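You operate a simulated robot arm through the tools that you are given. There is no shell and no other tool. Be economical: measure what you need, move in short steps, check, and stop when the job is done.

You are at the controls of a simulated robot arm. One attempt, no reset.

JOB
Grade the used white holder and seat the blue one.
Fine: white holder on the field of its grey; funnel aside, then back over the seat; don't pump.
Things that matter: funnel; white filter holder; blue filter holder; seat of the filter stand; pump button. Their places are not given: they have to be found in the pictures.

The check looks at the end state, three seconds after you hand in, the way a careful person would. Anything else that was tipped, shoved, dropped, spilled or broken makes it a failure.

ROBOT AND FRAMES
A 7-joint arm with a two-finger parallel gripper, fixed in place. Base frame: the origin is at the foot of the arm, x ahead of it, y to its left, z up; the work surface is at about z = 904. Lengths are in mm, angles in rad, forces in N, time in s.
With the tool pointing down near the work surface it reaches from about 240 to 680 mm from the base axis. Its first joint turns from -1.152 to 1.152 rad. Payload 2.4 kg.
The TCP is the grasp point between the finger pads, 30 mm short of the fingertips. In the tool frame z runs along the fingers and y along their closing line. The gripper opens to 94 mm. The fingers are 28 mm wide and 10 mm thick; the gripper's body (50 by 96 mm) begins 55 mm behind the TCP.
Orientation is that of the tool frame in the base frame, as a unit quaternion [w, x, y, z]. With the fingers straight down and closing along the base's y, the tool's x points along the base's -x, its y along +y and its z along -z.

CONTROLS
- The arm moves only by the tool play_rows. Its argument "plan" is a list of rows, each an object (a shift or turn left out is 0, a gripper value left out holds the last) with "rot": the turn, a rotation vector about the tool's x, y, z in units of 4 degrees (1.0 is 4 degrees), a list of three; "delta_pos": the shift along the tool's x, y, z in units of 50 mm (1.0 is 50 mm), a list of three; "grip": the closure, from 0 (fully open) to 1 (shut). In form: [{"rot": [ax, ay, az], "delta_pos": [tx, ty, tz], "grip": grip}, ...]. A call has 1 to 20 rows; each row shifts and turns the commanded pose from where the row before left it, along the tool's axes as they then stand. A call with a number of a shift or a turn outside -1 to 1 is refused whole. A row lasts 0.2 s, in which the tool goes at most 50 mm and 0.15 rad; a call with a longer step from one row to the next is refused whole, and so is a gripper value outside its range. A pose out of reach is approached as far as the arm can. The call stops where the force on the tool passes 40 N (or 10 N more than at its start, if that is more) or the arm is blocked; 0.2 s more then pass. Each finger travels about 153 mm/s and halts on what it meets, pressing with about 28 N; the grip force reading is that of the motor and also rises with nothing between the fingers. The clock runs only during rows and for 0.2 s after the last one: add rows that do not move to give the fingers time. It gives the time, the measured TCP pose, the force on the tool (base axes), the opening and the grip force at its end, in the units of the frame above (readings bear some noise), and new pictures: "views" is both (left out), scene, wrist or none.
- Cameras (640 x 400 px; columns grow to the right, rows downward): "scene" is fixed at [27.6, 462.5, 1450.3]; the picture's right is [-0.85, -0.52, 0.00], its down [-0.27, 0.44, -0.86] and it looks along [0.45, -0.73, -0.51] (base axes); focal length 373 px, centre (320, 200). "wrist" rides on the gripper at [-37, 0, -58] in the tool frame; the picture's right is [0.00, -1.00, 0.00], its down [0.97, 0.00, -0.24] and it looks along [0.24, 0.00, 0.97] (tool axes); focal length 218 px, centre (320, 200).
- locate(camera, pixels): for up to 12 pixels [column, row] of the newest picture of that camera ("zoom" is the newest enlarged one), the place [x, y, z] in the base frame of the surface seen there, good to about 3 mm. The clock stands still meanwhile.
- enlarge(camera, box): a new picture of the part [left, top, right, bottom] of that camera's present view, enlarged. The clock stands still meanwhile.
- hand_in(): hands the job in; it is judged then, once.

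Work in short steps. Measure before you move; look again where a grasp or a placing could have gone wrong, and mend it. You have 80 turns and 120 pictures in all, those below and enlarged ones among them. Open the gripper and draw the arm clear of the work before you hand the job in, unless the task says otherwise; then end with one line.

The tools are called after "Request:" as name(argument=value, ...) on one line, values as JSON. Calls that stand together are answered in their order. play_rows: Moves the arm, as the interface text tells. Its arguments: {"type":"object","properties":{"plan":{"type":"array","items":{"type":"object","properties":{"rot":{"type":"array","items":{"type":"number"}},"delta_pos":{"type":"array","items":{"type":"number"}},"grip":{"type":"number"}}}},"views":{"type":"string","enum":["both","scene","wrist","none"]}},"required":["plan"]} The other tools are called the same way: locate (camera, pixels) gives the place of the surface under pixels of a picture; enlarge (camera, box) takes an enlarged picture of a part of a camera's view; hand_in () hands the job in.

At the start:

```text
clock: 0.0
ee_pos: [431.2, -139.9, 1148.9]
ee_rot: [0.0, 0.0, 1.0, 0.0]
force: [-0.5, 0.9, -0.1]
width: 93.7
grasp_force: 0.1
```

scene: 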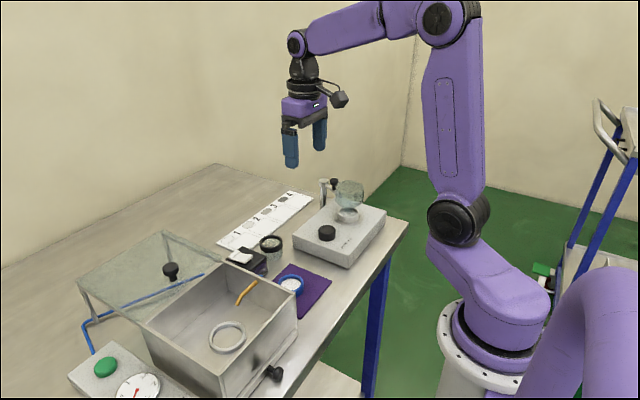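
wrist: 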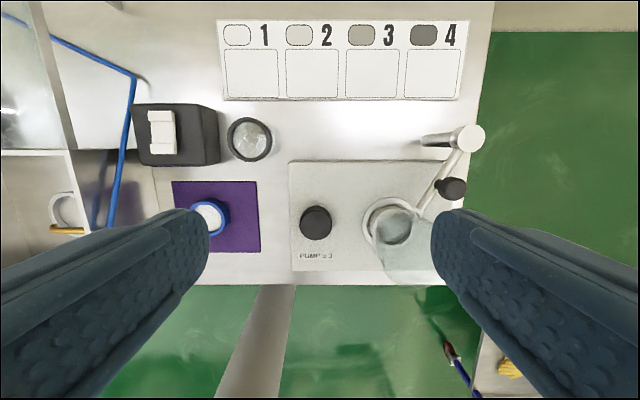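

The wrist view shows a grey scale card with fields 1-4, a blue holder on a purple mat (210,217), a stand with a pump button (316,222) and a funnel (395,225), and a dark-rimmed jar (250,140). I'll enlarge these areas to identify them.

Request:
enlarge(camera="scene", box=[210, 160, 410, 285])

Request:
enlarge(camera="wrist", box=[280, 100, 500, 290])

Request:
enlarge(camera="wrist", box=[130, 10, 480, 250])

```text
3.20 times, centred on (310, 222) of scene
```

zoom: 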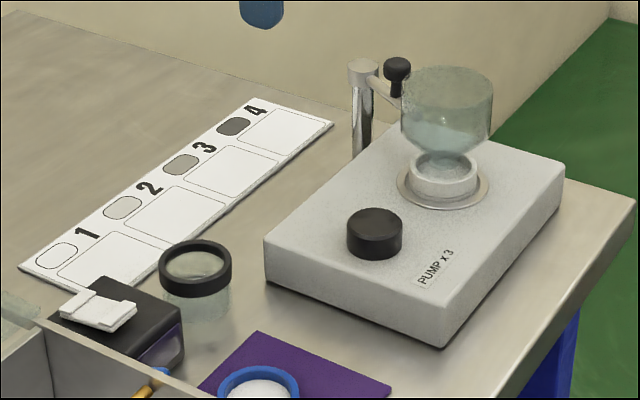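

```text
2.11 times, centred on (390, 195) of wrist
```

zoom: 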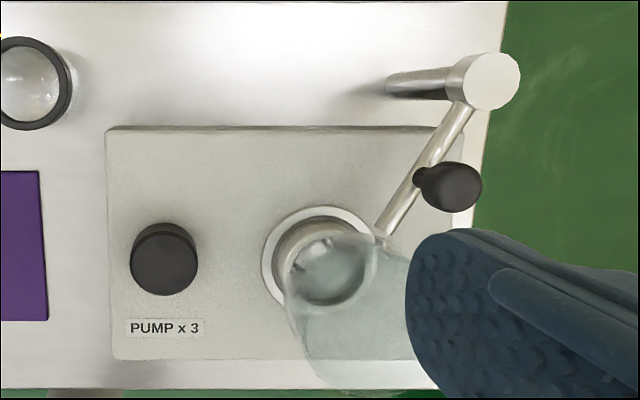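

```text
1.67 times, centred on (305, 130) of wrist
```

zoom: 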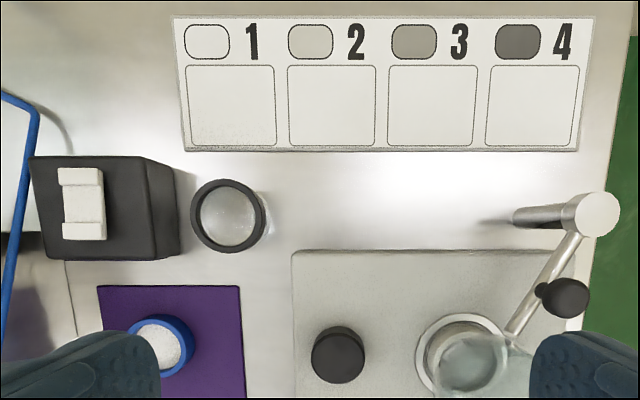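

The white holder seems to sit on the seat under the funnel, which hangs on a swing arm with a knob. I'll measure the places.

Request:
locate(camera="wrist", pixels=[[470, 135], [450, 187], [437, 178], [415, 208], [316, 222], [370, 220], [395, 228], [300, 180], [210, 217], [250, 140], [252, 75], [437, 75]])

Request:
locate(camera="scene", pixels=[[333, 184], [324, 182], [350, 184], [348, 200], [348, 214], [336, 219], [327, 233], [291, 284], [271, 243], [350, 207], [340, 205], [325, 210]])

Request:
enlarge(camera="scene", box=[310, 170, 390, 230])

```text
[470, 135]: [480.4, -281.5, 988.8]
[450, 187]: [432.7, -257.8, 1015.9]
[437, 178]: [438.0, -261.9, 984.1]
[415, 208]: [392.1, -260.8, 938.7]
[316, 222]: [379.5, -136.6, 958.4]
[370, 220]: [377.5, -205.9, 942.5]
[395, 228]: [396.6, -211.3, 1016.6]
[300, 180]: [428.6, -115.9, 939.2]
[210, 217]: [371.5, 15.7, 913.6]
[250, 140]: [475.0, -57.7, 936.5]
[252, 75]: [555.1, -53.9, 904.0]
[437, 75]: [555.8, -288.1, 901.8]
```

```text
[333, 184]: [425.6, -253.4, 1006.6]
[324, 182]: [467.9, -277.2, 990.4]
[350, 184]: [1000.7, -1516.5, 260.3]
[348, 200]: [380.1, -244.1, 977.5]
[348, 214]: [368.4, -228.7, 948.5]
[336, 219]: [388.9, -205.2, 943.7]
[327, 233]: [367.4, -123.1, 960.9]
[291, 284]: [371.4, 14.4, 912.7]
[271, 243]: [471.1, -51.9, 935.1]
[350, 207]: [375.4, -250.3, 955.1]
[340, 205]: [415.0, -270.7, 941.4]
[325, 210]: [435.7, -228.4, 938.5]
```

```text
6.67 times, centred on (350, 200) of scene
```

zoom: 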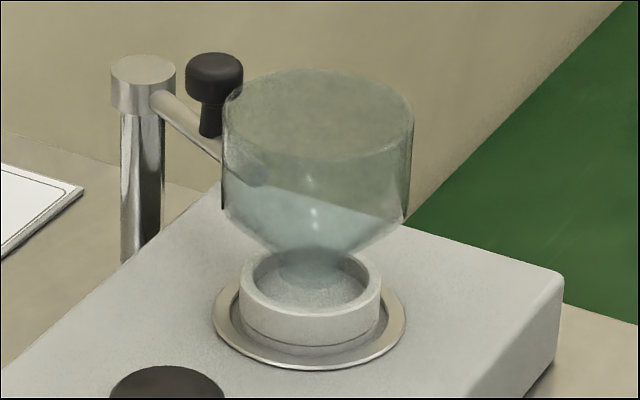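

The knob is near (432,-258, top 1016), the post near (478,-280) and the seat near (373,-233). I'll move above the knob and turn the tool so the fingers straddle the arm.

Request:
play_rows(plan=[{"delta_pos": [0, -0.8, 0], "rot": [0, 0, 1]}, {"rot": [0, 0, 1]}, {"rot": [0, 0, 1]}, {"rot": [0, 0, 1]}, {"rot": [0, 0, 1]}, {"rot": [0, 0, 1]}, {"rot": [0, 0, 0.25]}, {}], views="both")

```text
clock: 1.8
ee_pos: [432.4, -179.6, 1148.1]
ee_rot: [0.0, 0.217, 0.976, 0.0]
force: [-0.1, -0.2, 0.4]
width: 93.8
grasp_force: 0.1
```

scene: 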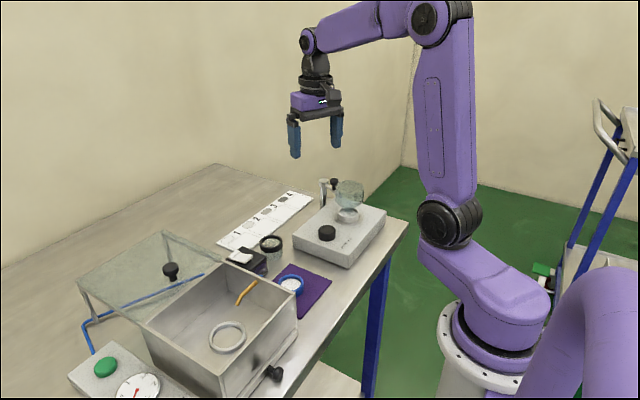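
wrist: 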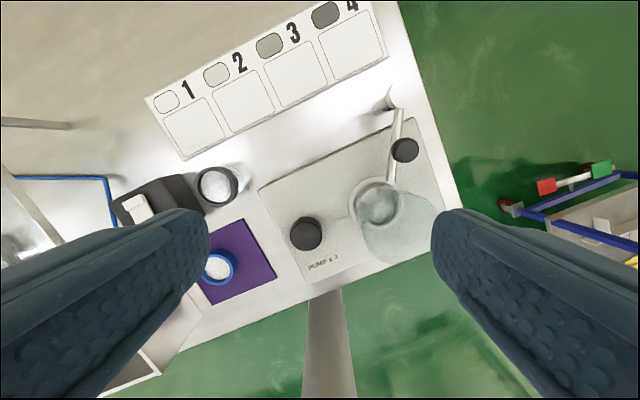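

Now the tool lines up with the arm. Move above the knob at z about 1090 and look.

Request:
play_rows(plan=[{"delta_pos": [-0.33, -0.71, 0]}, {"delta_pos": [-0.33, -0.71, 0]}, {"delta_pos": [0, 0, 0.6]}, {"delta_pos": [0, 0, 0.56]}, {}], views="both")

```text
clock: 3.0
ee_pos: [430.5, -257.9, 1092.1]
ee_rot: [-0.001, 0.216, 0.976, -0.001]
force: [0.2, 0.4, 0.4]
width: 93.9
grasp_force: 0.0
```

scene: 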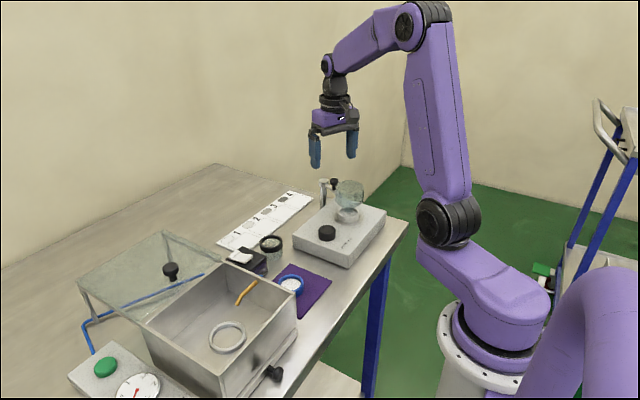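
wrist: 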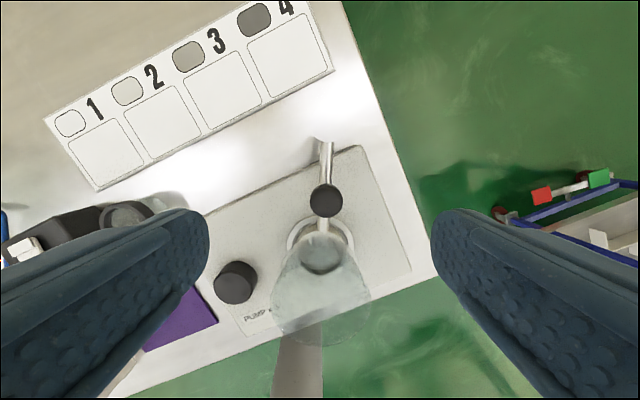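

Request:
enlarge(camera="wrist", box=[220, 120, 430, 350])

Request:
locate(camera="wrist", pixels=[[327, 201], [310, 201], [343, 201], [327, 216], [327, 186], [326, 144], [320, 255], [276, 300], [370, 290], [322, 230], [327, 165], [234, 282]])

```text
1.74 times, centred on (325, 235) of wrist
```

zoom: 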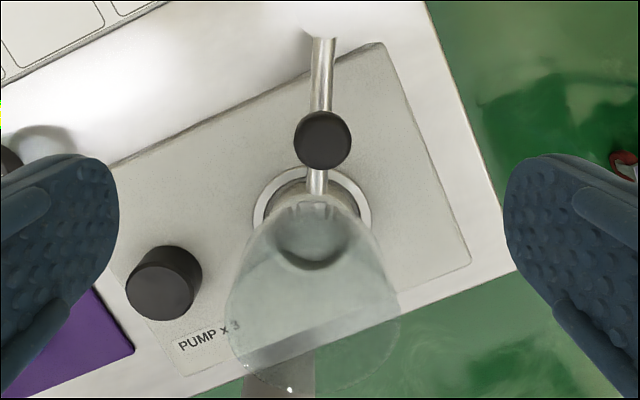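

```text
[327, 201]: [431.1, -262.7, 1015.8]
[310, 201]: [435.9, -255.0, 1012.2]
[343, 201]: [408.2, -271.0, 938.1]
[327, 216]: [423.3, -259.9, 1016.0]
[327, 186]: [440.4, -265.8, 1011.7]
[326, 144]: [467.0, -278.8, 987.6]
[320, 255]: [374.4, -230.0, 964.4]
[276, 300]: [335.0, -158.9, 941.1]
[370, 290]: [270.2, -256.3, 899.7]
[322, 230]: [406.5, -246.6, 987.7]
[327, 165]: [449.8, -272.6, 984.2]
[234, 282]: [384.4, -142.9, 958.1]
```

Knob centre is about (431.5,-262.5). I'll shift over it and descend with the fingers straddling it.

Request:
play_rows(plan=[{"delta_pos": [-0.1, -0.075, 0]}, {"delta_pos": [0, 0, 0.5]}, {"delta_pos": [0, 0, 0.5]}, {"delta_pos": [0, 0, 0.4]}, {}], views="both")

```text
clock: 4.2
ee_pos: [432.5, -261.5, 1020.5]
ee_rot: [0.0, 0.216, 0.976, -0.001]
force: [-0.6, -0.1, 0.0]
width: 94.0
grasp_force: 0.0
```

scene: 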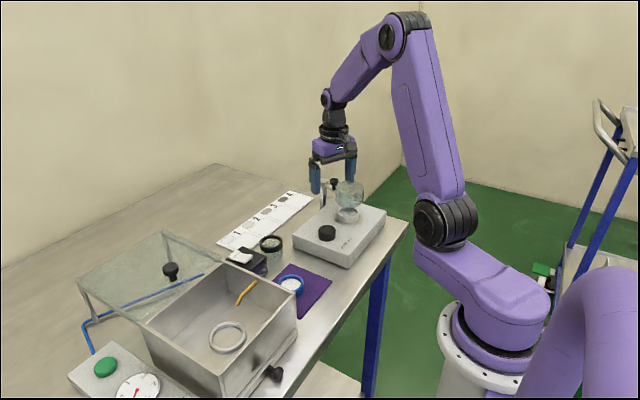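
wrist: 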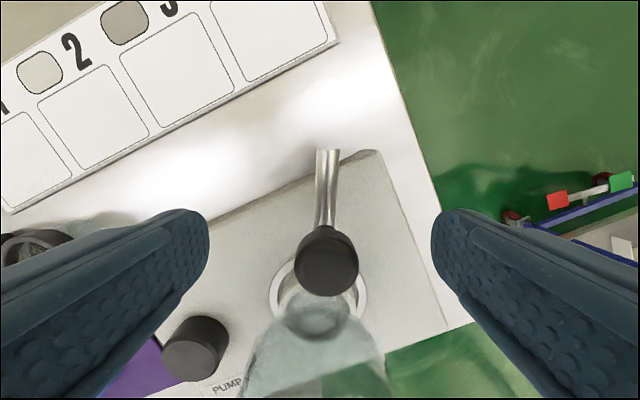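

The knob is centred between the fingers at column 327. I'll close on it.

Request:
play_rows(plan=[{"grip": 0.5}, {"grip": 0.9}, {"grip": 0.9}, {"grip": 0.9}], views="wrist")

```text
clock: 5.2
ee_pos: [431.9, -262.7, 1020.5]
ee_rot: [0.0, 0.217, 0.976, 0.0]
force: [-5.9, -14.4, -3.6]
width: 21.0
grasp_force: 45.3
```

wrist: 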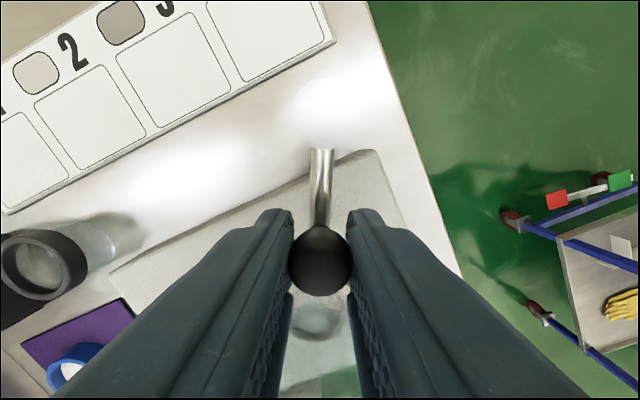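

The knob is held, with 15 N of tangential side load toward -y. I'll try a small swing of 8° in that direction about the post (radius about 50 mm) and read the force.

Request:
play_rows(plan=[{"delta_pos": [-0.002, -0.07, 0], "rot": [0, 0, -1]}, {"delta_pos": [-0.002, -0.07, 0], "rot": [0, 0, -1]}, {}], views="wrist")

```text
clock: 6.0
ee_pos: [429.6, -266.2, 1019.7]
ee_rot: [-0.002, 0.145, 0.989, 0.002]
force: [-17.0, 12.2, 12.8]
width: 20.7
grasp_force: 44.6
```

wrist: 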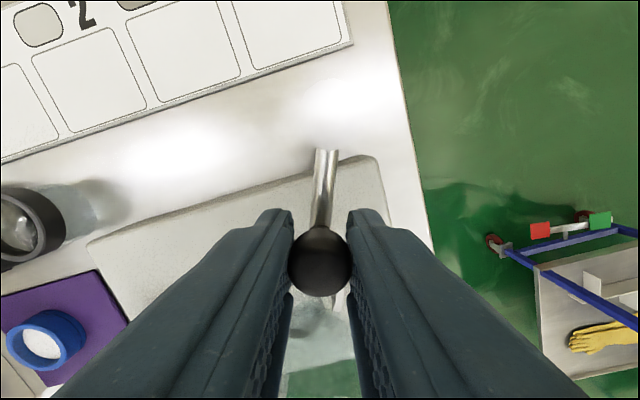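

The arm moved about 5° against friction. I'll check that the funnel moved freely and the holder wasn't dragged.

Request:
play_rows(plan=[{}], views="scene")

Request:
enlarge(camera="scene", box=[310, 170, 390, 230])

```text
clock: 6.4
ee_pos: [429.0, -268.4, 1019.0]
ee_rot: [-0.003, 0.147, 0.989, 0.001]
force: [-13.7, 11.2, 11.3]
width: 21.3
grasp_force: 44.9
```

scene: 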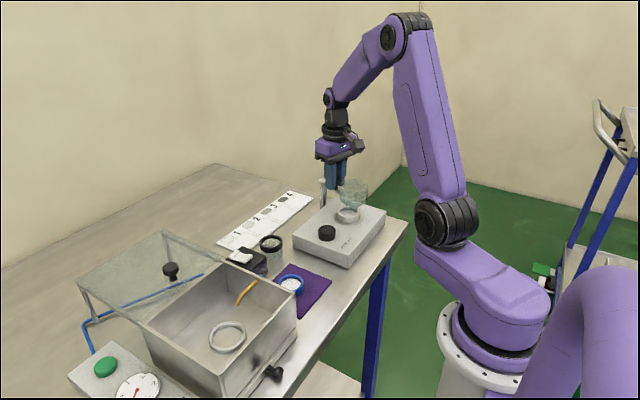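

```text
6.67 times, centred on (350, 200) of scene
```

zoom: 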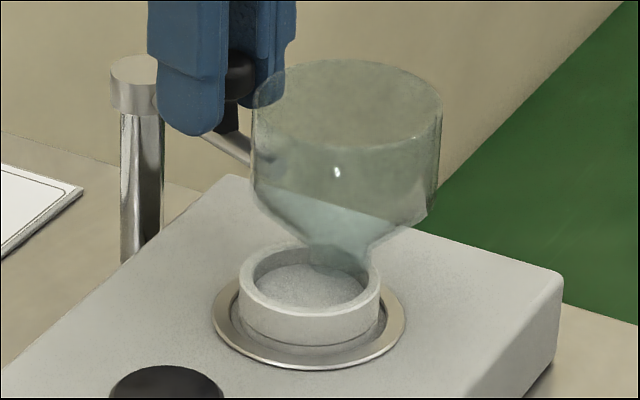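

The funnel swings and the holder stayed put. I'll carry on the arc and check again.

Request:
play_rows(plan=[{"delta_pos": [-0.002, -0.07, 0], "rot": [0, 0, -1]}, {"delta_pos": [-0.002, -0.07, 0], "rot": [0, 0, -1]}, {"delta_pos": [-0.002, -0.07, 0], "rot": [0, 0, -1]}, {}], views="scene")

Request:
enlarge(camera="scene", box=[310, 170, 390, 230])

```text
clock: 7.4
ee_pos: [428.8, -279.2, 1020.3]
ee_rot: [-0.002, 0.043, 0.999, 0.001]
force: [-7.9, 6.4, -18.2]
width: 21.2
grasp_force: 45.2
```

scene: 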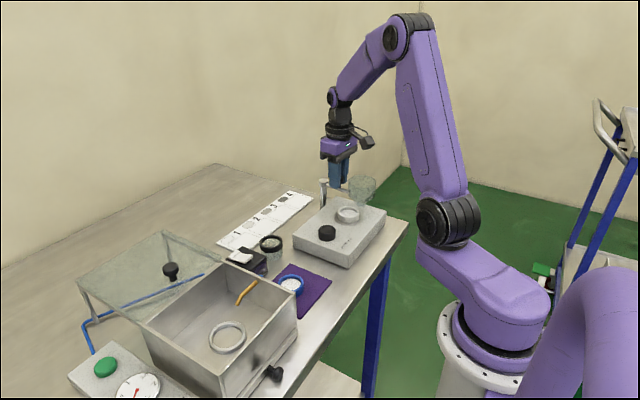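

```text
6.67 times, centred on (350, 200) of scene
```

zoom: 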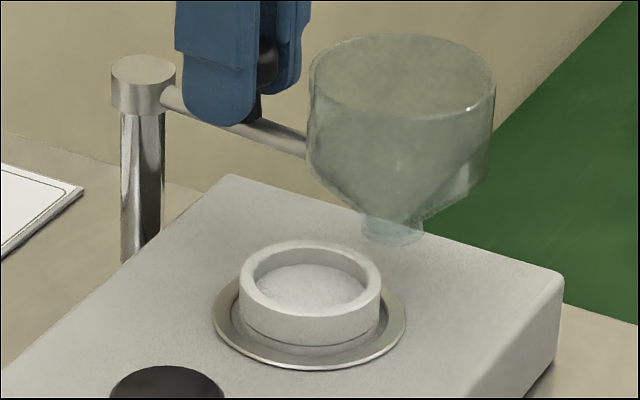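

Clear of the holder. Continue about 48° more along the arc.

Request:
play_rows(plan=[{"delta_pos": [-0.002, -0.07, 0], "rot": [0, 0, -1]}, {"delta_pos": [-0.002, -0.07, 0], "rot": [0, 0, -1]}, {"delta_pos": [-0.002, -0.07, 0], "rot": [0, 0, -1]}, {"delta_pos": [-0.002, -0.07, 0], "rot": [0, 0, -1]}, {"delta_pos": [-0.002, -0.07, 0], "rot": [0, 0, -1]}, {"delta_pos": [-0.002, -0.07, 0], "rot": [0, 0, -1]}, {}], views="wrist")

```text
clock: 9.0
ee_pos: [431.2, -300.9, 1020.9]
ee_rot: [-0.001, -0.165, 0.986, 0.001]
force: [-6.7, 0.8, -21.2]
width: 21.4
grasp_force: 44.3
```

wrist: 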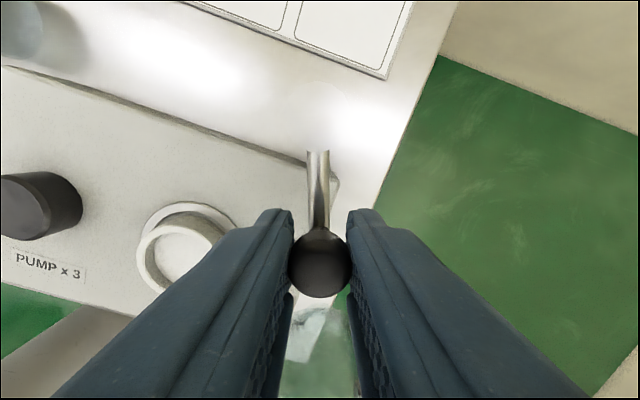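

It's going smoothly. A slight upward pull (−21 N z) has built up, so I'll lower a touch while continuing.

Request:
play_rows(plan=[{"delta_pos": [-0.002, -0.07, 0.02], "rot": [0, 0, -1]}, {"delta_pos": [-0.002, -0.07, 0.01], "rot": [0, 0, -1]}, {"delta_pos": [-0.002, -0.07, 0], "rot": [0, 0, -1]}, {"delta_pos": [-0.002, -0.07, 0], "rot": [0, 0, -1]}, {"delta_pos": [-0.002, -0.07, 0], "rot": [0, 0, -1]}, {"delta_pos": [-0.002, -0.07, 0], "rot": [0, 0, -1]}, {}], views="scene")

```text
clock: 10.6
ee_pos: [443.7, -318.8, 1020.5]
ee_rot: [0.002, -0.367, 0.93, -0.004]
force: [-2.0, -1.4, 27.2]
width: 21.2
grasp_force: 45.8
```

scene: 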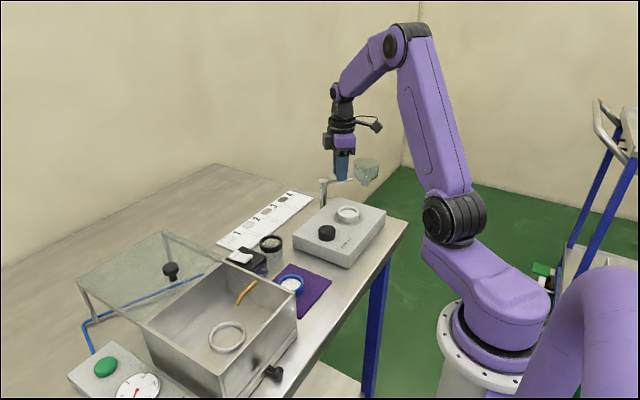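

The funnel is now well aside, at about 227° from the post. Release and rise.

Request:
play_rows(plan=[{"grip": 0.5}, {"grip": 0.5}, {"delta_pos": [0, 0, -0.7]}, {"delta_pos": [0, 0, -0.7]}, {"delta_pos": [0, 0, -0.8], "rot": [0, 0, 1]}, {"rot": [0, 0, 1]}, {"rot": [0, 0, 1]}, {"rot": [0, 0, 1]}, {"rot": [0, 0, 1]}, {"rot": [0, 0, 1]}, {"rot": [0, 0, 1]}, {"rot": [0, 0, 1]}, {"rot": [0, 0, 1]}, {"rot": [0, 0, 1]}, {"rot": [0, 0, 0.75], "grip": 0}, {"grip": 0}], views="both")

```text
clock: 14.0
ee_pos: [441.7, -319.5, 1128.3]
ee_rot: [0.001, 0.001, 1.0, -0.001]
force: [0.2, -1.1, 0.5]
width: 93.9
grasp_force: 0.0
```

scene: 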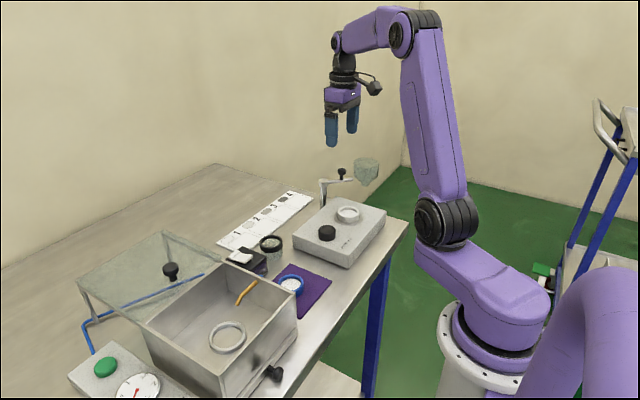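
wrist: 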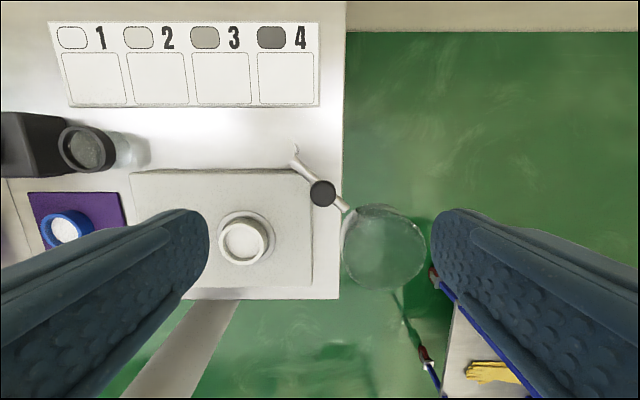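

Now move over the seat for a close look at the white holder and its filter grey.

Request:
play_rows(plan=[{"delta_pos": [0.4, 0.87, 0]}, {"delta_pos": [0.4, 0.87, 0]}, {"delta_pos": [0, 0, 0.5]}, {}], views="both")

Request:
enlarge(camera="wrist", box=[270, 150, 370, 250])

Request:
enlarge(camera="scene", box=[210, 180, 390, 270])

```text
clock: 15.0
ee_pos: [403.1, -232.0, 1105.4]
ee_rot: [0.0, 0.0, 1.0, 0.001]
force: [0.5, 0.5, 0.1]
width: 93.8
grasp_force: 0.1
```

scene: 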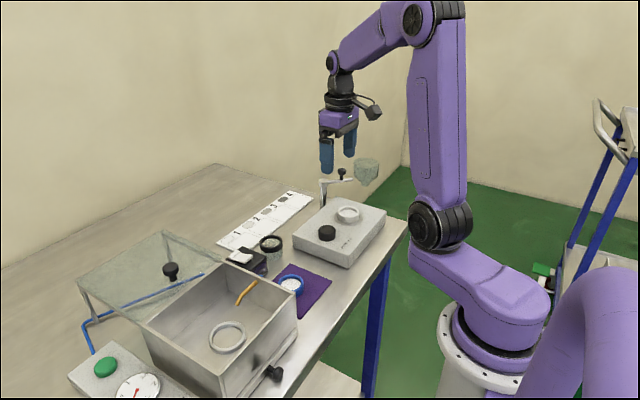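
wrist: 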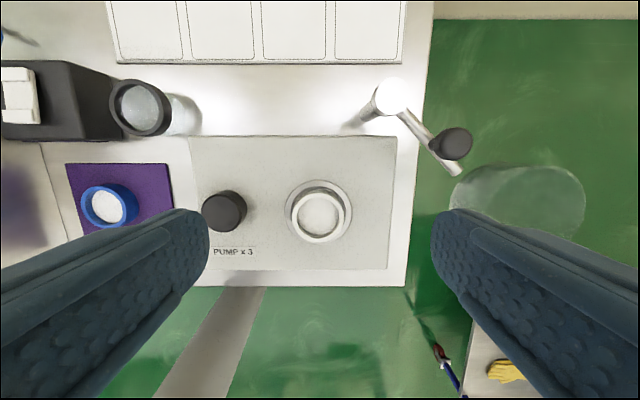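

```text
4.00 times, centred on (320, 200) of wrist
```

zoom: 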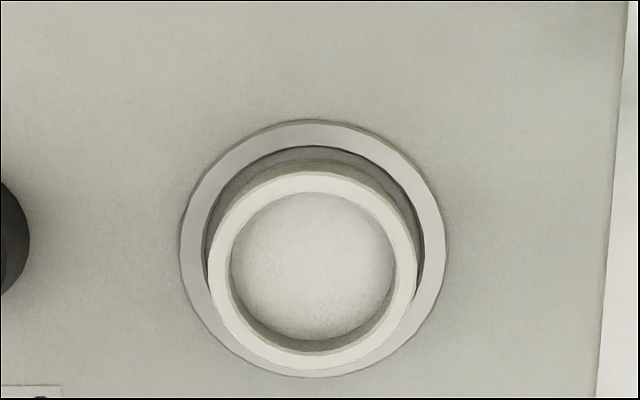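

```text
3.56 times, centred on (300, 225) of scene
```

zoom: 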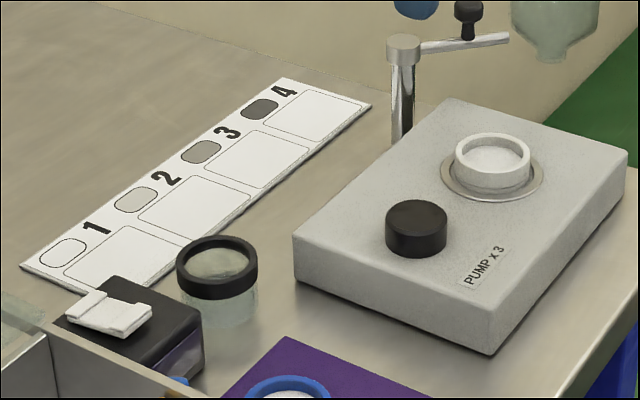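

The filter inside looks light grey to white; I'll compare with the patches once it's lifted. Measure holder rim heights and the card fields first.

Request:
locate(camera="wrist", pixels=[[295, 218], [342, 218], [318, 194], [318, 240], [318, 217], [288, 212], [350, 212], [318, 183], [110, 207], [225, 210]])

Request:
locate(camera="scene", pixels=[[242, 254], [263, 235], [283, 220], [302, 206], [227, 250], [249, 235], [268, 222], [285, 210]])

Request:
enlarge(camera="scene", box=[210, 185, 320, 265])

```text
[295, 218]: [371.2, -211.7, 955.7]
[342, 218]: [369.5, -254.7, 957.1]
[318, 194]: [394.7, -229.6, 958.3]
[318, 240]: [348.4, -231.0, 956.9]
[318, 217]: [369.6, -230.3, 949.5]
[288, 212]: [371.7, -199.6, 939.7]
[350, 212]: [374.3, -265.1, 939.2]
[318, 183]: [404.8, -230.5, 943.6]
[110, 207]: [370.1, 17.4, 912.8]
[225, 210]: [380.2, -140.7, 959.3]
```

```text
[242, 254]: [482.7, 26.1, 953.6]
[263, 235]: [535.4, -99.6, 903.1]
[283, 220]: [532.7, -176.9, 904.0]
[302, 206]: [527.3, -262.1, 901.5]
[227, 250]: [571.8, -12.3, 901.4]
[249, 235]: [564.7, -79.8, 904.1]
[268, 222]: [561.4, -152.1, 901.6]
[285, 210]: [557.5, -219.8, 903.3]
```

```text
5.00 times, centred on (265, 225) of scene
```

zoom: 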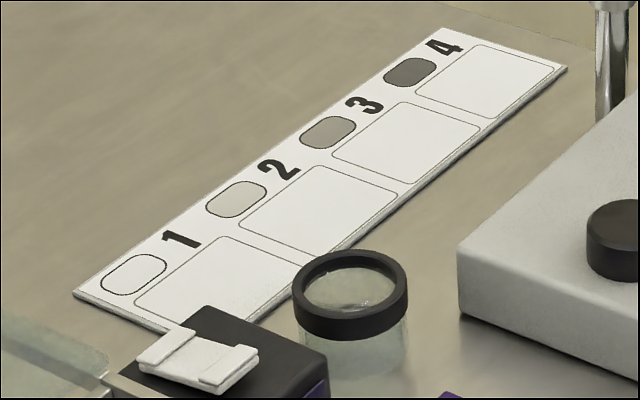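

Holder centre is (371,-231), its top at 957 and the filter at 949. I'll descend around it to TCP z 975 with the fingers open.

Request:
play_rows(plan=[{"delta_pos": [0.64, 0.02, 0.4]}, {"delta_pos": [0, 0, 0.8]}, {"delta_pos": [0, 0, 0.8]}, {}], views="wrist")

```text
clock: 16.0
ee_pos: [372.8, -231.4, 1003.9]
ee_rot: [0.0, -0.001, 1.0, 0.0]
force: [0.0, -0.4, 0.2]
width: 94.0
grasp_force: 0.0
```

wrist: 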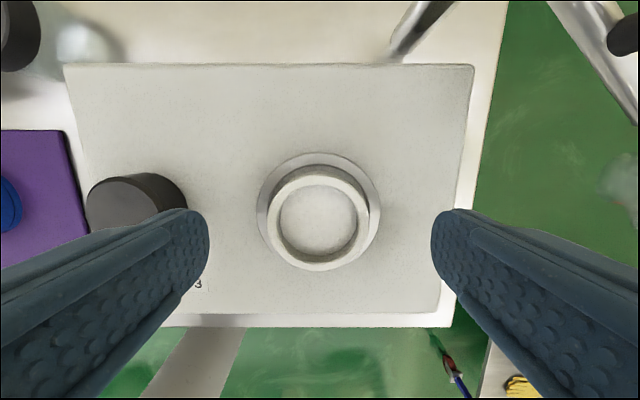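

Centred (column 319). Descend the last 29 mm and close.

Request:
play_rows(plan=[{"delta_pos": [0, 0, 0.4]}, {"delta_pos": [0, 0, 0.19]}, {"grip": 0.3}, {"grip": 0.6}, {"grip": 0.6}, {"grip": 0.6}], views="wrist")

```text
clock: 17.4
ee_pos: [372.1, -230.8, 974.5]
ee_rot: [0.0, 0.0, 1.0, 0.0]
force: [-0.1, -0.1, -0.7]
width: 50.8
grasp_force: 28.3
```

wrist: 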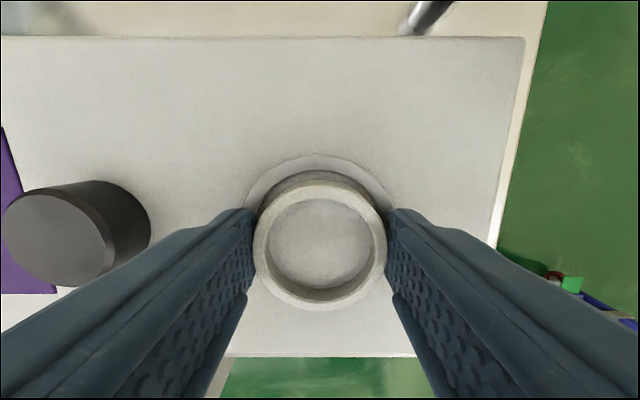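

Gripped at width 50.8. Lift straight, then carry to near the card so the filter and grey patches are in one picture.

Request:
play_rows(plan=[{"delta_pos": [0, 0, -0.4]}, {"delta_pos": [0, 0, -0.7]}, {"delta_pos": [0, 0, -0.7]}, {"delta_pos": [-0.7, 0.4, 0]}, {"delta_pos": [-0.7, 0.4, 0]}, {"delta_pos": [-0.7, 0.4, 0]}, {}], views="both")

Request:
enlarge(camera="wrist", box=[150, 0, 490, 320])

Request:
enlarge(camera="scene", box=[220, 160, 380, 260])

```text
clock: 19.0
ee_pos: [476.4, -171.8, 1066.4]
ee_rot: [0.0, 0.0, 1.0, 0.0]
force: [0.2, -0.7, -0.8]
width: 37.6
grasp_force: 0.0
```

scene: 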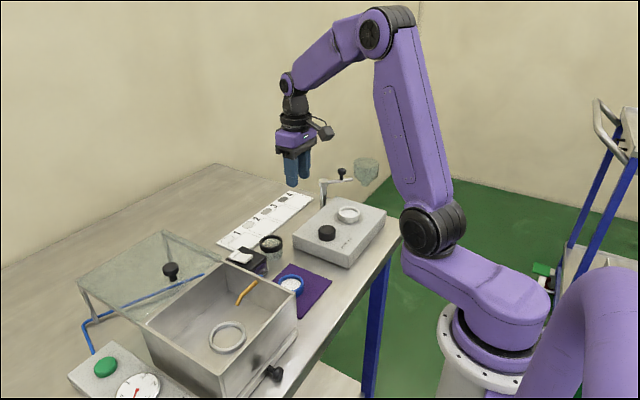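
wrist: 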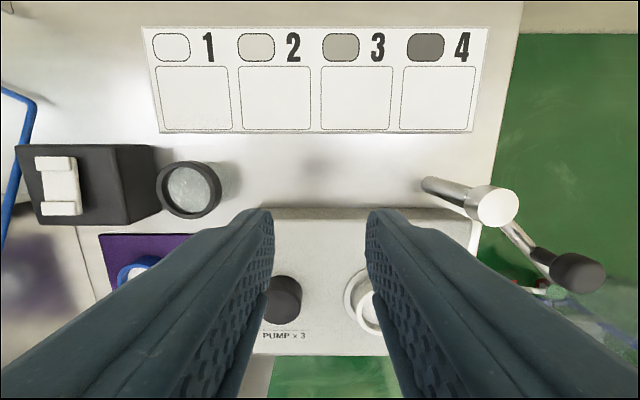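

```text
1.25 times, centred on (320, 160) of wrist
```

zoom: 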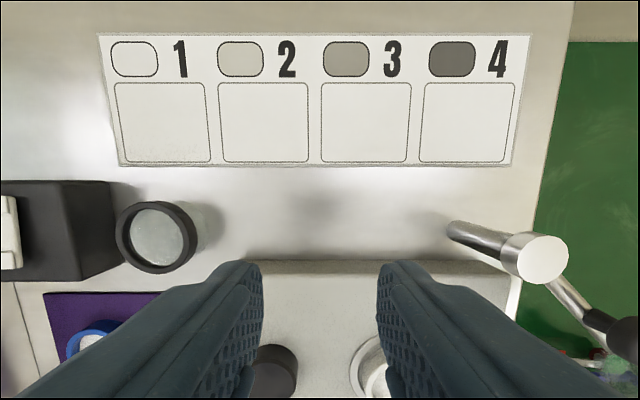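

```text
4.00 times, centred on (300, 210) of scene
```

zoom: 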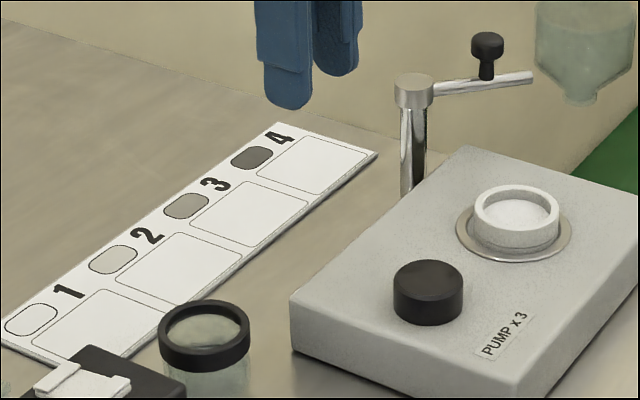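

The holder slipped out and is still on its seat (scene 348,214), unshifted it seems. I'll go back over it and regrip a little lower, then lift slowly.

Request:
play_rows(plan=[{"delta_pos": [0.7, -0.39, 0], "grip": 0}, {"delta_pos": [0.7, -0.39, 0], "grip": 0}, {"delta_pos": [0.68, -0.4, 0]}, {"delta_pos": [0, 0, 0.6]}, {"delta_pos": [0, 0, 0.6]}, {}], views="wrist")

Request:
enlarge(camera="wrist", box=[240, 140, 400, 290])

Request:
locate(camera="wrist", pixels=[[318, 219], [275, 222], [363, 222], [318, 172], [318, 265], [264, 212], [376, 212], [318, 160]])

```text
clock: 20.4
ee_pos: [372.5, -228.5, 1003.0]
ee_rot: [0.0, 0.0, 1.0, 0.0]
force: [0.1, 0.2, -0.3]
width: 93.9
grasp_force: 0.2
```

wrist: 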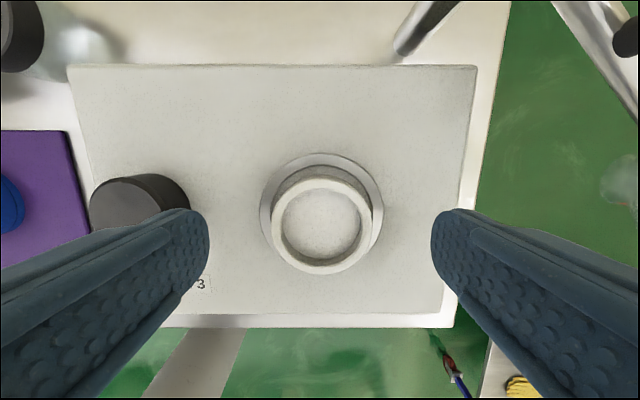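

```text
2.67 times, centred on (320, 215) of wrist
```

zoom: 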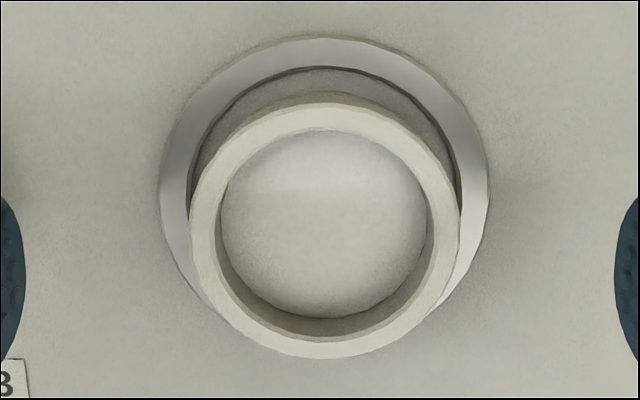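

```text
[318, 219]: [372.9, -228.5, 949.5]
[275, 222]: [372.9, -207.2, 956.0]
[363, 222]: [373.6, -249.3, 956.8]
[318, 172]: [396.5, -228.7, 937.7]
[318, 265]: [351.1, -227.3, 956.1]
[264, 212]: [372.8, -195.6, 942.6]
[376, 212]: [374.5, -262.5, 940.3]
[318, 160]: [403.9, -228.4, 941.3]
```

Holder centre is now read as (373,-228.5), properly seated. Go lower, close firmly, then lift in small steps.

Request:
play_rows(plan=[{"delta_pos": [0, 0, 0.4]}, {"delta_pos": [0, 0, 0.2]}, {"delta_pos": [0, 0, 0.03]}, {"grip": 0.4}, {"grip": 0.9}, {"grip": 0.9}, {"grip": 0.9}], views="none")

Request:
play_rows(plan=[{"delta_pos": [0, 0, -0.05]}, {"delta_pos": [0, 0, -0.05]}, {"delta_pos": [0, 0, -0.05]}], views="wrist")

```text
clock: 22.0
ee_pos: [372.4, -228.1, 971.8]
ee_rot: [0.0, 0.0, 1.0, 0.0]
force: [-0.5, -0.4, -0.4]
width: 50.2
grasp_force: 28.0
```

```text
clock: 22.8
ee_pos: [371.5, -230.0, 980.1]
ee_rot: [0.0, 0.0, 1.0, -0.001]
force: [0.2, -0.3, 0.1]
width: 50.1
grasp_force: 27.9
```

wrist: 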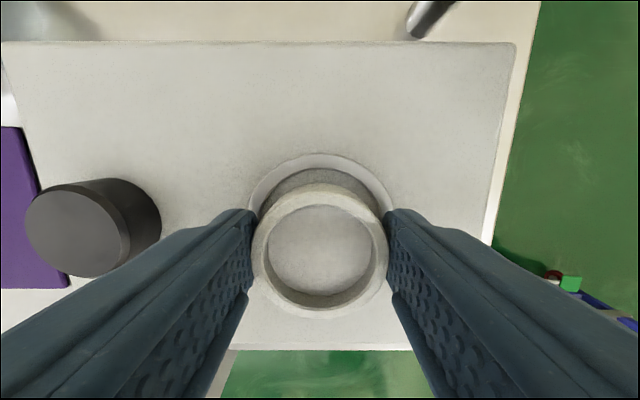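

The holder seems to be rising with the tool. Continue slowly.

Request:
play_rows(plan=[{"delta_pos": [0, 0, -0.1]}, {"delta_pos": [0, 0, -0.1]}, {"delta_pos": [0, 0, -0.15]}], views="both")

Request:
enlarge(camera="scene", box=[310, 170, 390, 230])

```text
clock: 23.6
ee_pos: [372.1, -230.4, 998.2]
ee_rot: [0.0, -0.001, 1.0, 0.0]
force: [0.3, -0.6, -1.0]
width: 50.1
grasp_force: 27.8
```

scene: 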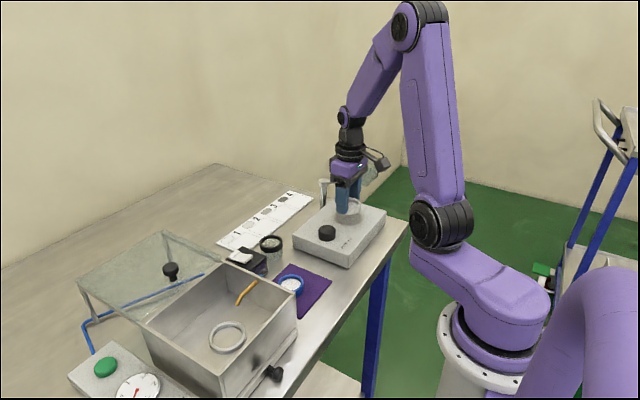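
wrist: 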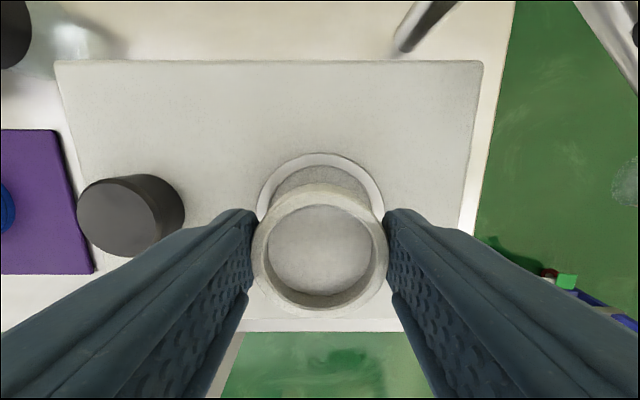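

```text
6.67 times, centred on (350, 200) of scene
```

zoom: 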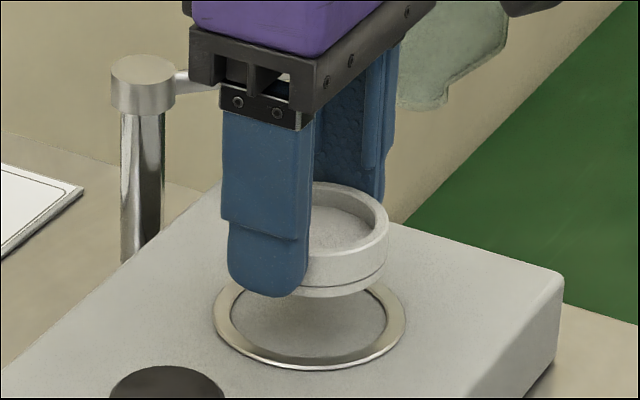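

Lifted squarely. Raise gently and carry to near the card for comparing greys.

Request:
play_rows(plan=[{"delta_pos": [0, 0, -0.3]}, {"delta_pos": [0, 0, -0.4]}, {"delta_pos": [0, 0, -0.4]}, {"delta_pos": [-0.3, 0.15, -0.1]}, {"delta_pos": [-0.4, 0.25, 0]}, {"delta_pos": [-0.4, 0.25, 0]}, {"delta_pos": [-0.4, 0.25, 0]}, {"delta_pos": [-0.4, 0.25, 0]}, {}], views="both")

Request:
enlarge(camera="wrist", box=[150, 0, 490, 320])

Request:
enlarge(camera="scene", box=[220, 160, 360, 250])

```text
clock: 25.6
ee_pos: [468.7, -172.5, 1059.3]
ee_rot: [0.0, 0.0, 1.0, 0.0]
force: [1.5, -0.1, -0.3]
width: 50.2
grasp_force: 27.8
```

scene: 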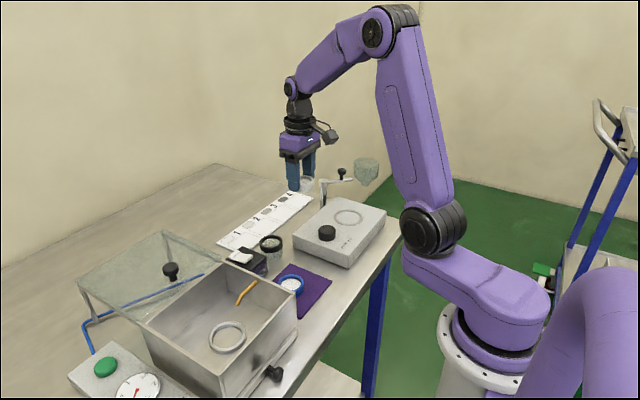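
wrist: 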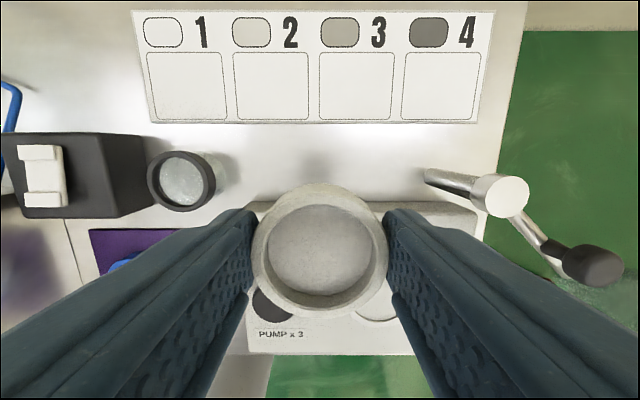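

```text
1.25 times, centred on (320, 160) of wrist
```

zoom: 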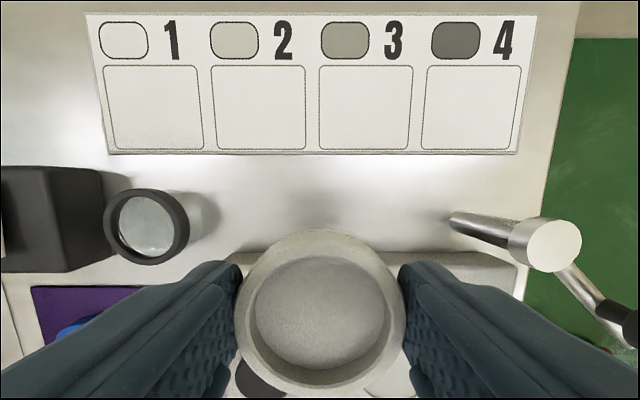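

```text
4.44 times, centred on (290, 205) of scene
```

zoom: 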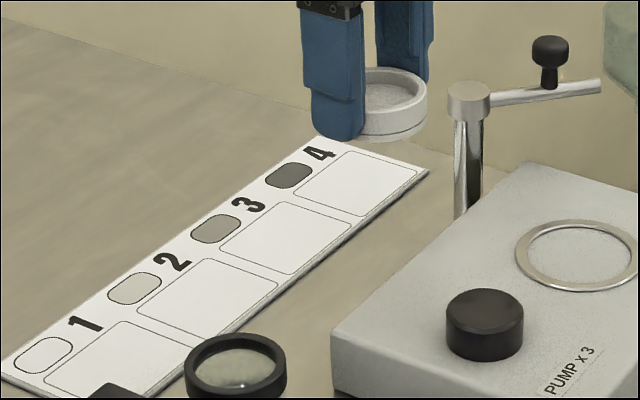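

The filter looks a bit darker than its rim, about like patch 2, but it's in the gripper's shade. I'll measure the field corners.

Request:
locate(camera="wrist", pixels=[[233, 55], [307, 53], [236, 121], [310, 119], [272, 86], [358, 86], [187, 88], [252, 32], [320, 250], [140, 120]])

Request:
enlarge(camera="wrist", box=[100, 200, 400, 330])

```text
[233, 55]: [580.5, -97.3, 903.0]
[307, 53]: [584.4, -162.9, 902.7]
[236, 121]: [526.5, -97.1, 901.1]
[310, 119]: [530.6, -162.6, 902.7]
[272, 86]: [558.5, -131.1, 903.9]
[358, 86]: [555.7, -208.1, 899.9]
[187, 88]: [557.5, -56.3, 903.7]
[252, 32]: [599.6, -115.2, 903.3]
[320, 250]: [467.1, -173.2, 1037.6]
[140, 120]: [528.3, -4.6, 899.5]
```

```text
2.13 times, centred on (250, 265) of wrist
```

zoom: 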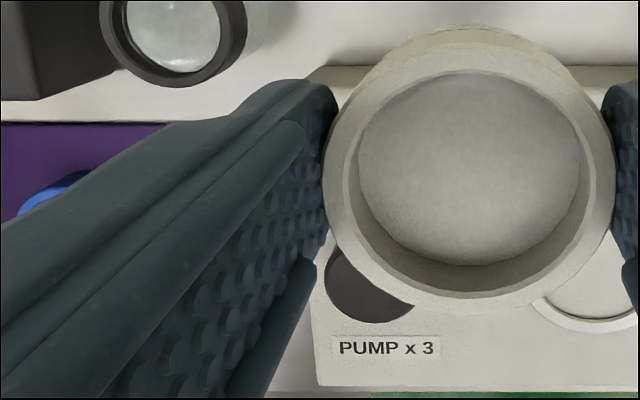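

Field 2 centre is about (555.5,-130). I'll carry the holder over it and descend to z 960.

Request:
play_rows(plan=[{"delta_pos": [-0.43, 0.21, 0]}, {"delta_pos": [-0.43, 0.21, 0]}, {"delta_pos": [-0.43, 0.21, 0]}, {"delta_pos": [-0.43, 0.21, 0]}, {"delta_pos": [0, 0, 0.5]}, {"delta_pos": [0, 0, 0.5]}, {"delta_pos": [0, 0, 0.5]}, {"delta_pos": [0, 0, 0.4]}, {}], views="both")

```text
clock: 27.6
ee_pos: [552.9, -128.6, 962.6]
ee_rot: [0.001, 0.0, 1.0, 0.0]
force: [0.0, 0.5, 0.0]
width: 50.1
grasp_force: 28.5
```

scene: 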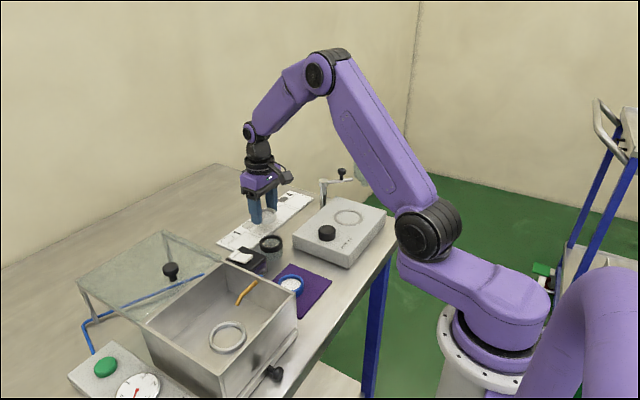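
wrist: 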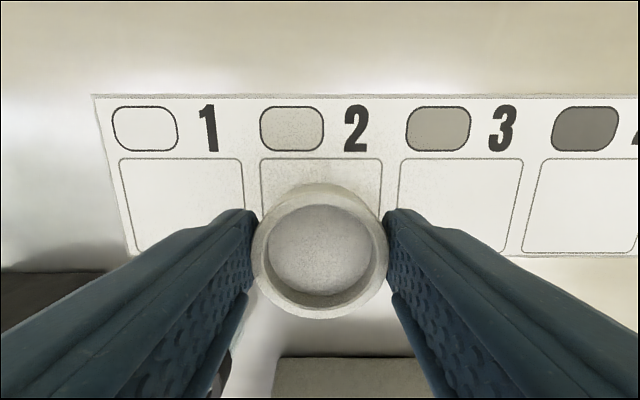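

Over field 2. Lower in small steps until contact.

Request:
play_rows(plan=[{"delta_pos": [-0.05, -0.02, 0.2]}, {"delta_pos": [0, 0, 0.12]}, {"delta_pos": [0, 0, 0.06]}, {"delta_pos": [0, 0, 0.04]}, {}], views="scene")

Request:
enlarge(camera="scene", box=[220, 180, 320, 250])

```text
clock: 28.8
ee_pos: [554.4, -132.0, 942.1]
ee_rot: [0.0, 0.0, 1.0, -0.001]
force: [-0.4, 0.0, -0.2]
width: 50.0
grasp_force: 27.9
```

scene: 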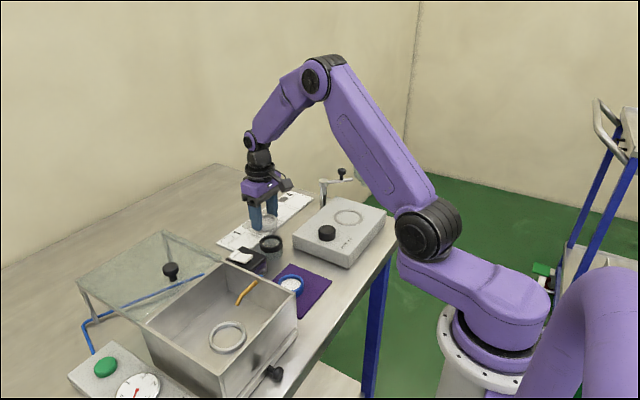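

```text
5.71 times, centred on (270, 215) of scene
```

zoom: 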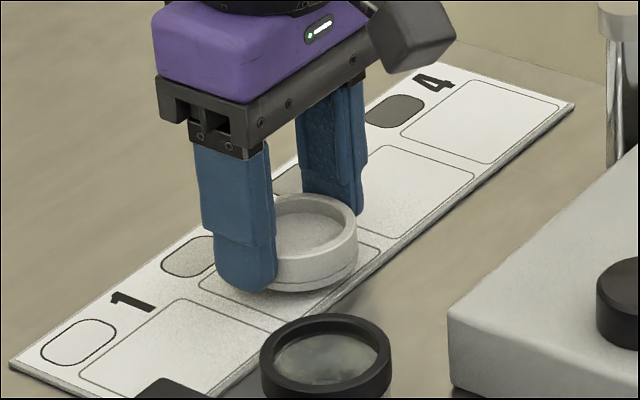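

Still slightly above the card. Go down in 1 mm steps while watching the force.

Request:
play_rows(plan=[{"delta_pos": [0, 0, 0.03]}, {"delta_pos": [0, 0, 0.03]}, {}], views="none")

Request:
play_rows(plan=[{"delta_pos": [0, 0, 0.03]}, {}], views="none")

```text
clock: 29.6
ee_pos: [554.4, -130.2, 938.9]
ee_rot: [0.0, -0.001, 1.0, 0.0]
force: [-0.1, -0.6, 0.0]
width: 50.0
grasp_force: 27.8
```

```text
clock: 30.2
ee_pos: [554.8, -130.8, 938.4]
ee_rot: [0.0, 0.0, 1.0, 0.0]
force: [0.0, -0.5, -0.4]
width: 49.8
grasp_force: 27.5
```

Request:
play_rows(plan=[{"delta_pos": [0, 0, 0.03]}, {}], views="none")

Request:
play_rows(plan=[{"delta_pos": [0, 0, 0.03]}, {}], views="scene")

Request:
enlarge(camera="scene", box=[240, 200, 300, 240])

```text
clock: 30.8
ee_pos: [555.1, -132.0, 936.6]
ee_rot: [0.0, 0.0, 1.0, 0.0]
force: [0.5, -0.3, -0.5]
width: 50.0
grasp_force: 27.7
```

```text
clock: 31.4
ee_pos: [555.9, -130.9, 934.5]
ee_rot: [0.001, 0.0, 1.0, 0.001]
force: [-1.4, -0.1, 2.7]
width: 50.3
grasp_force: 28.4
```

scene: 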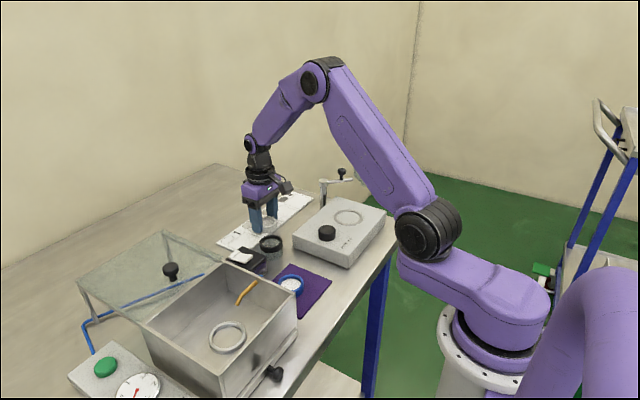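

```text
10.00 times, centred on (270, 220) of scene
```

zoom: 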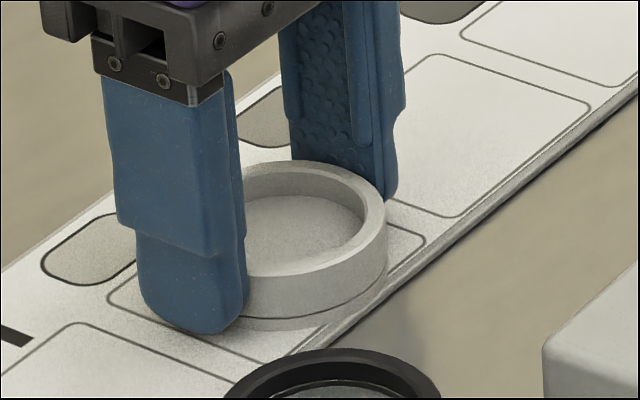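

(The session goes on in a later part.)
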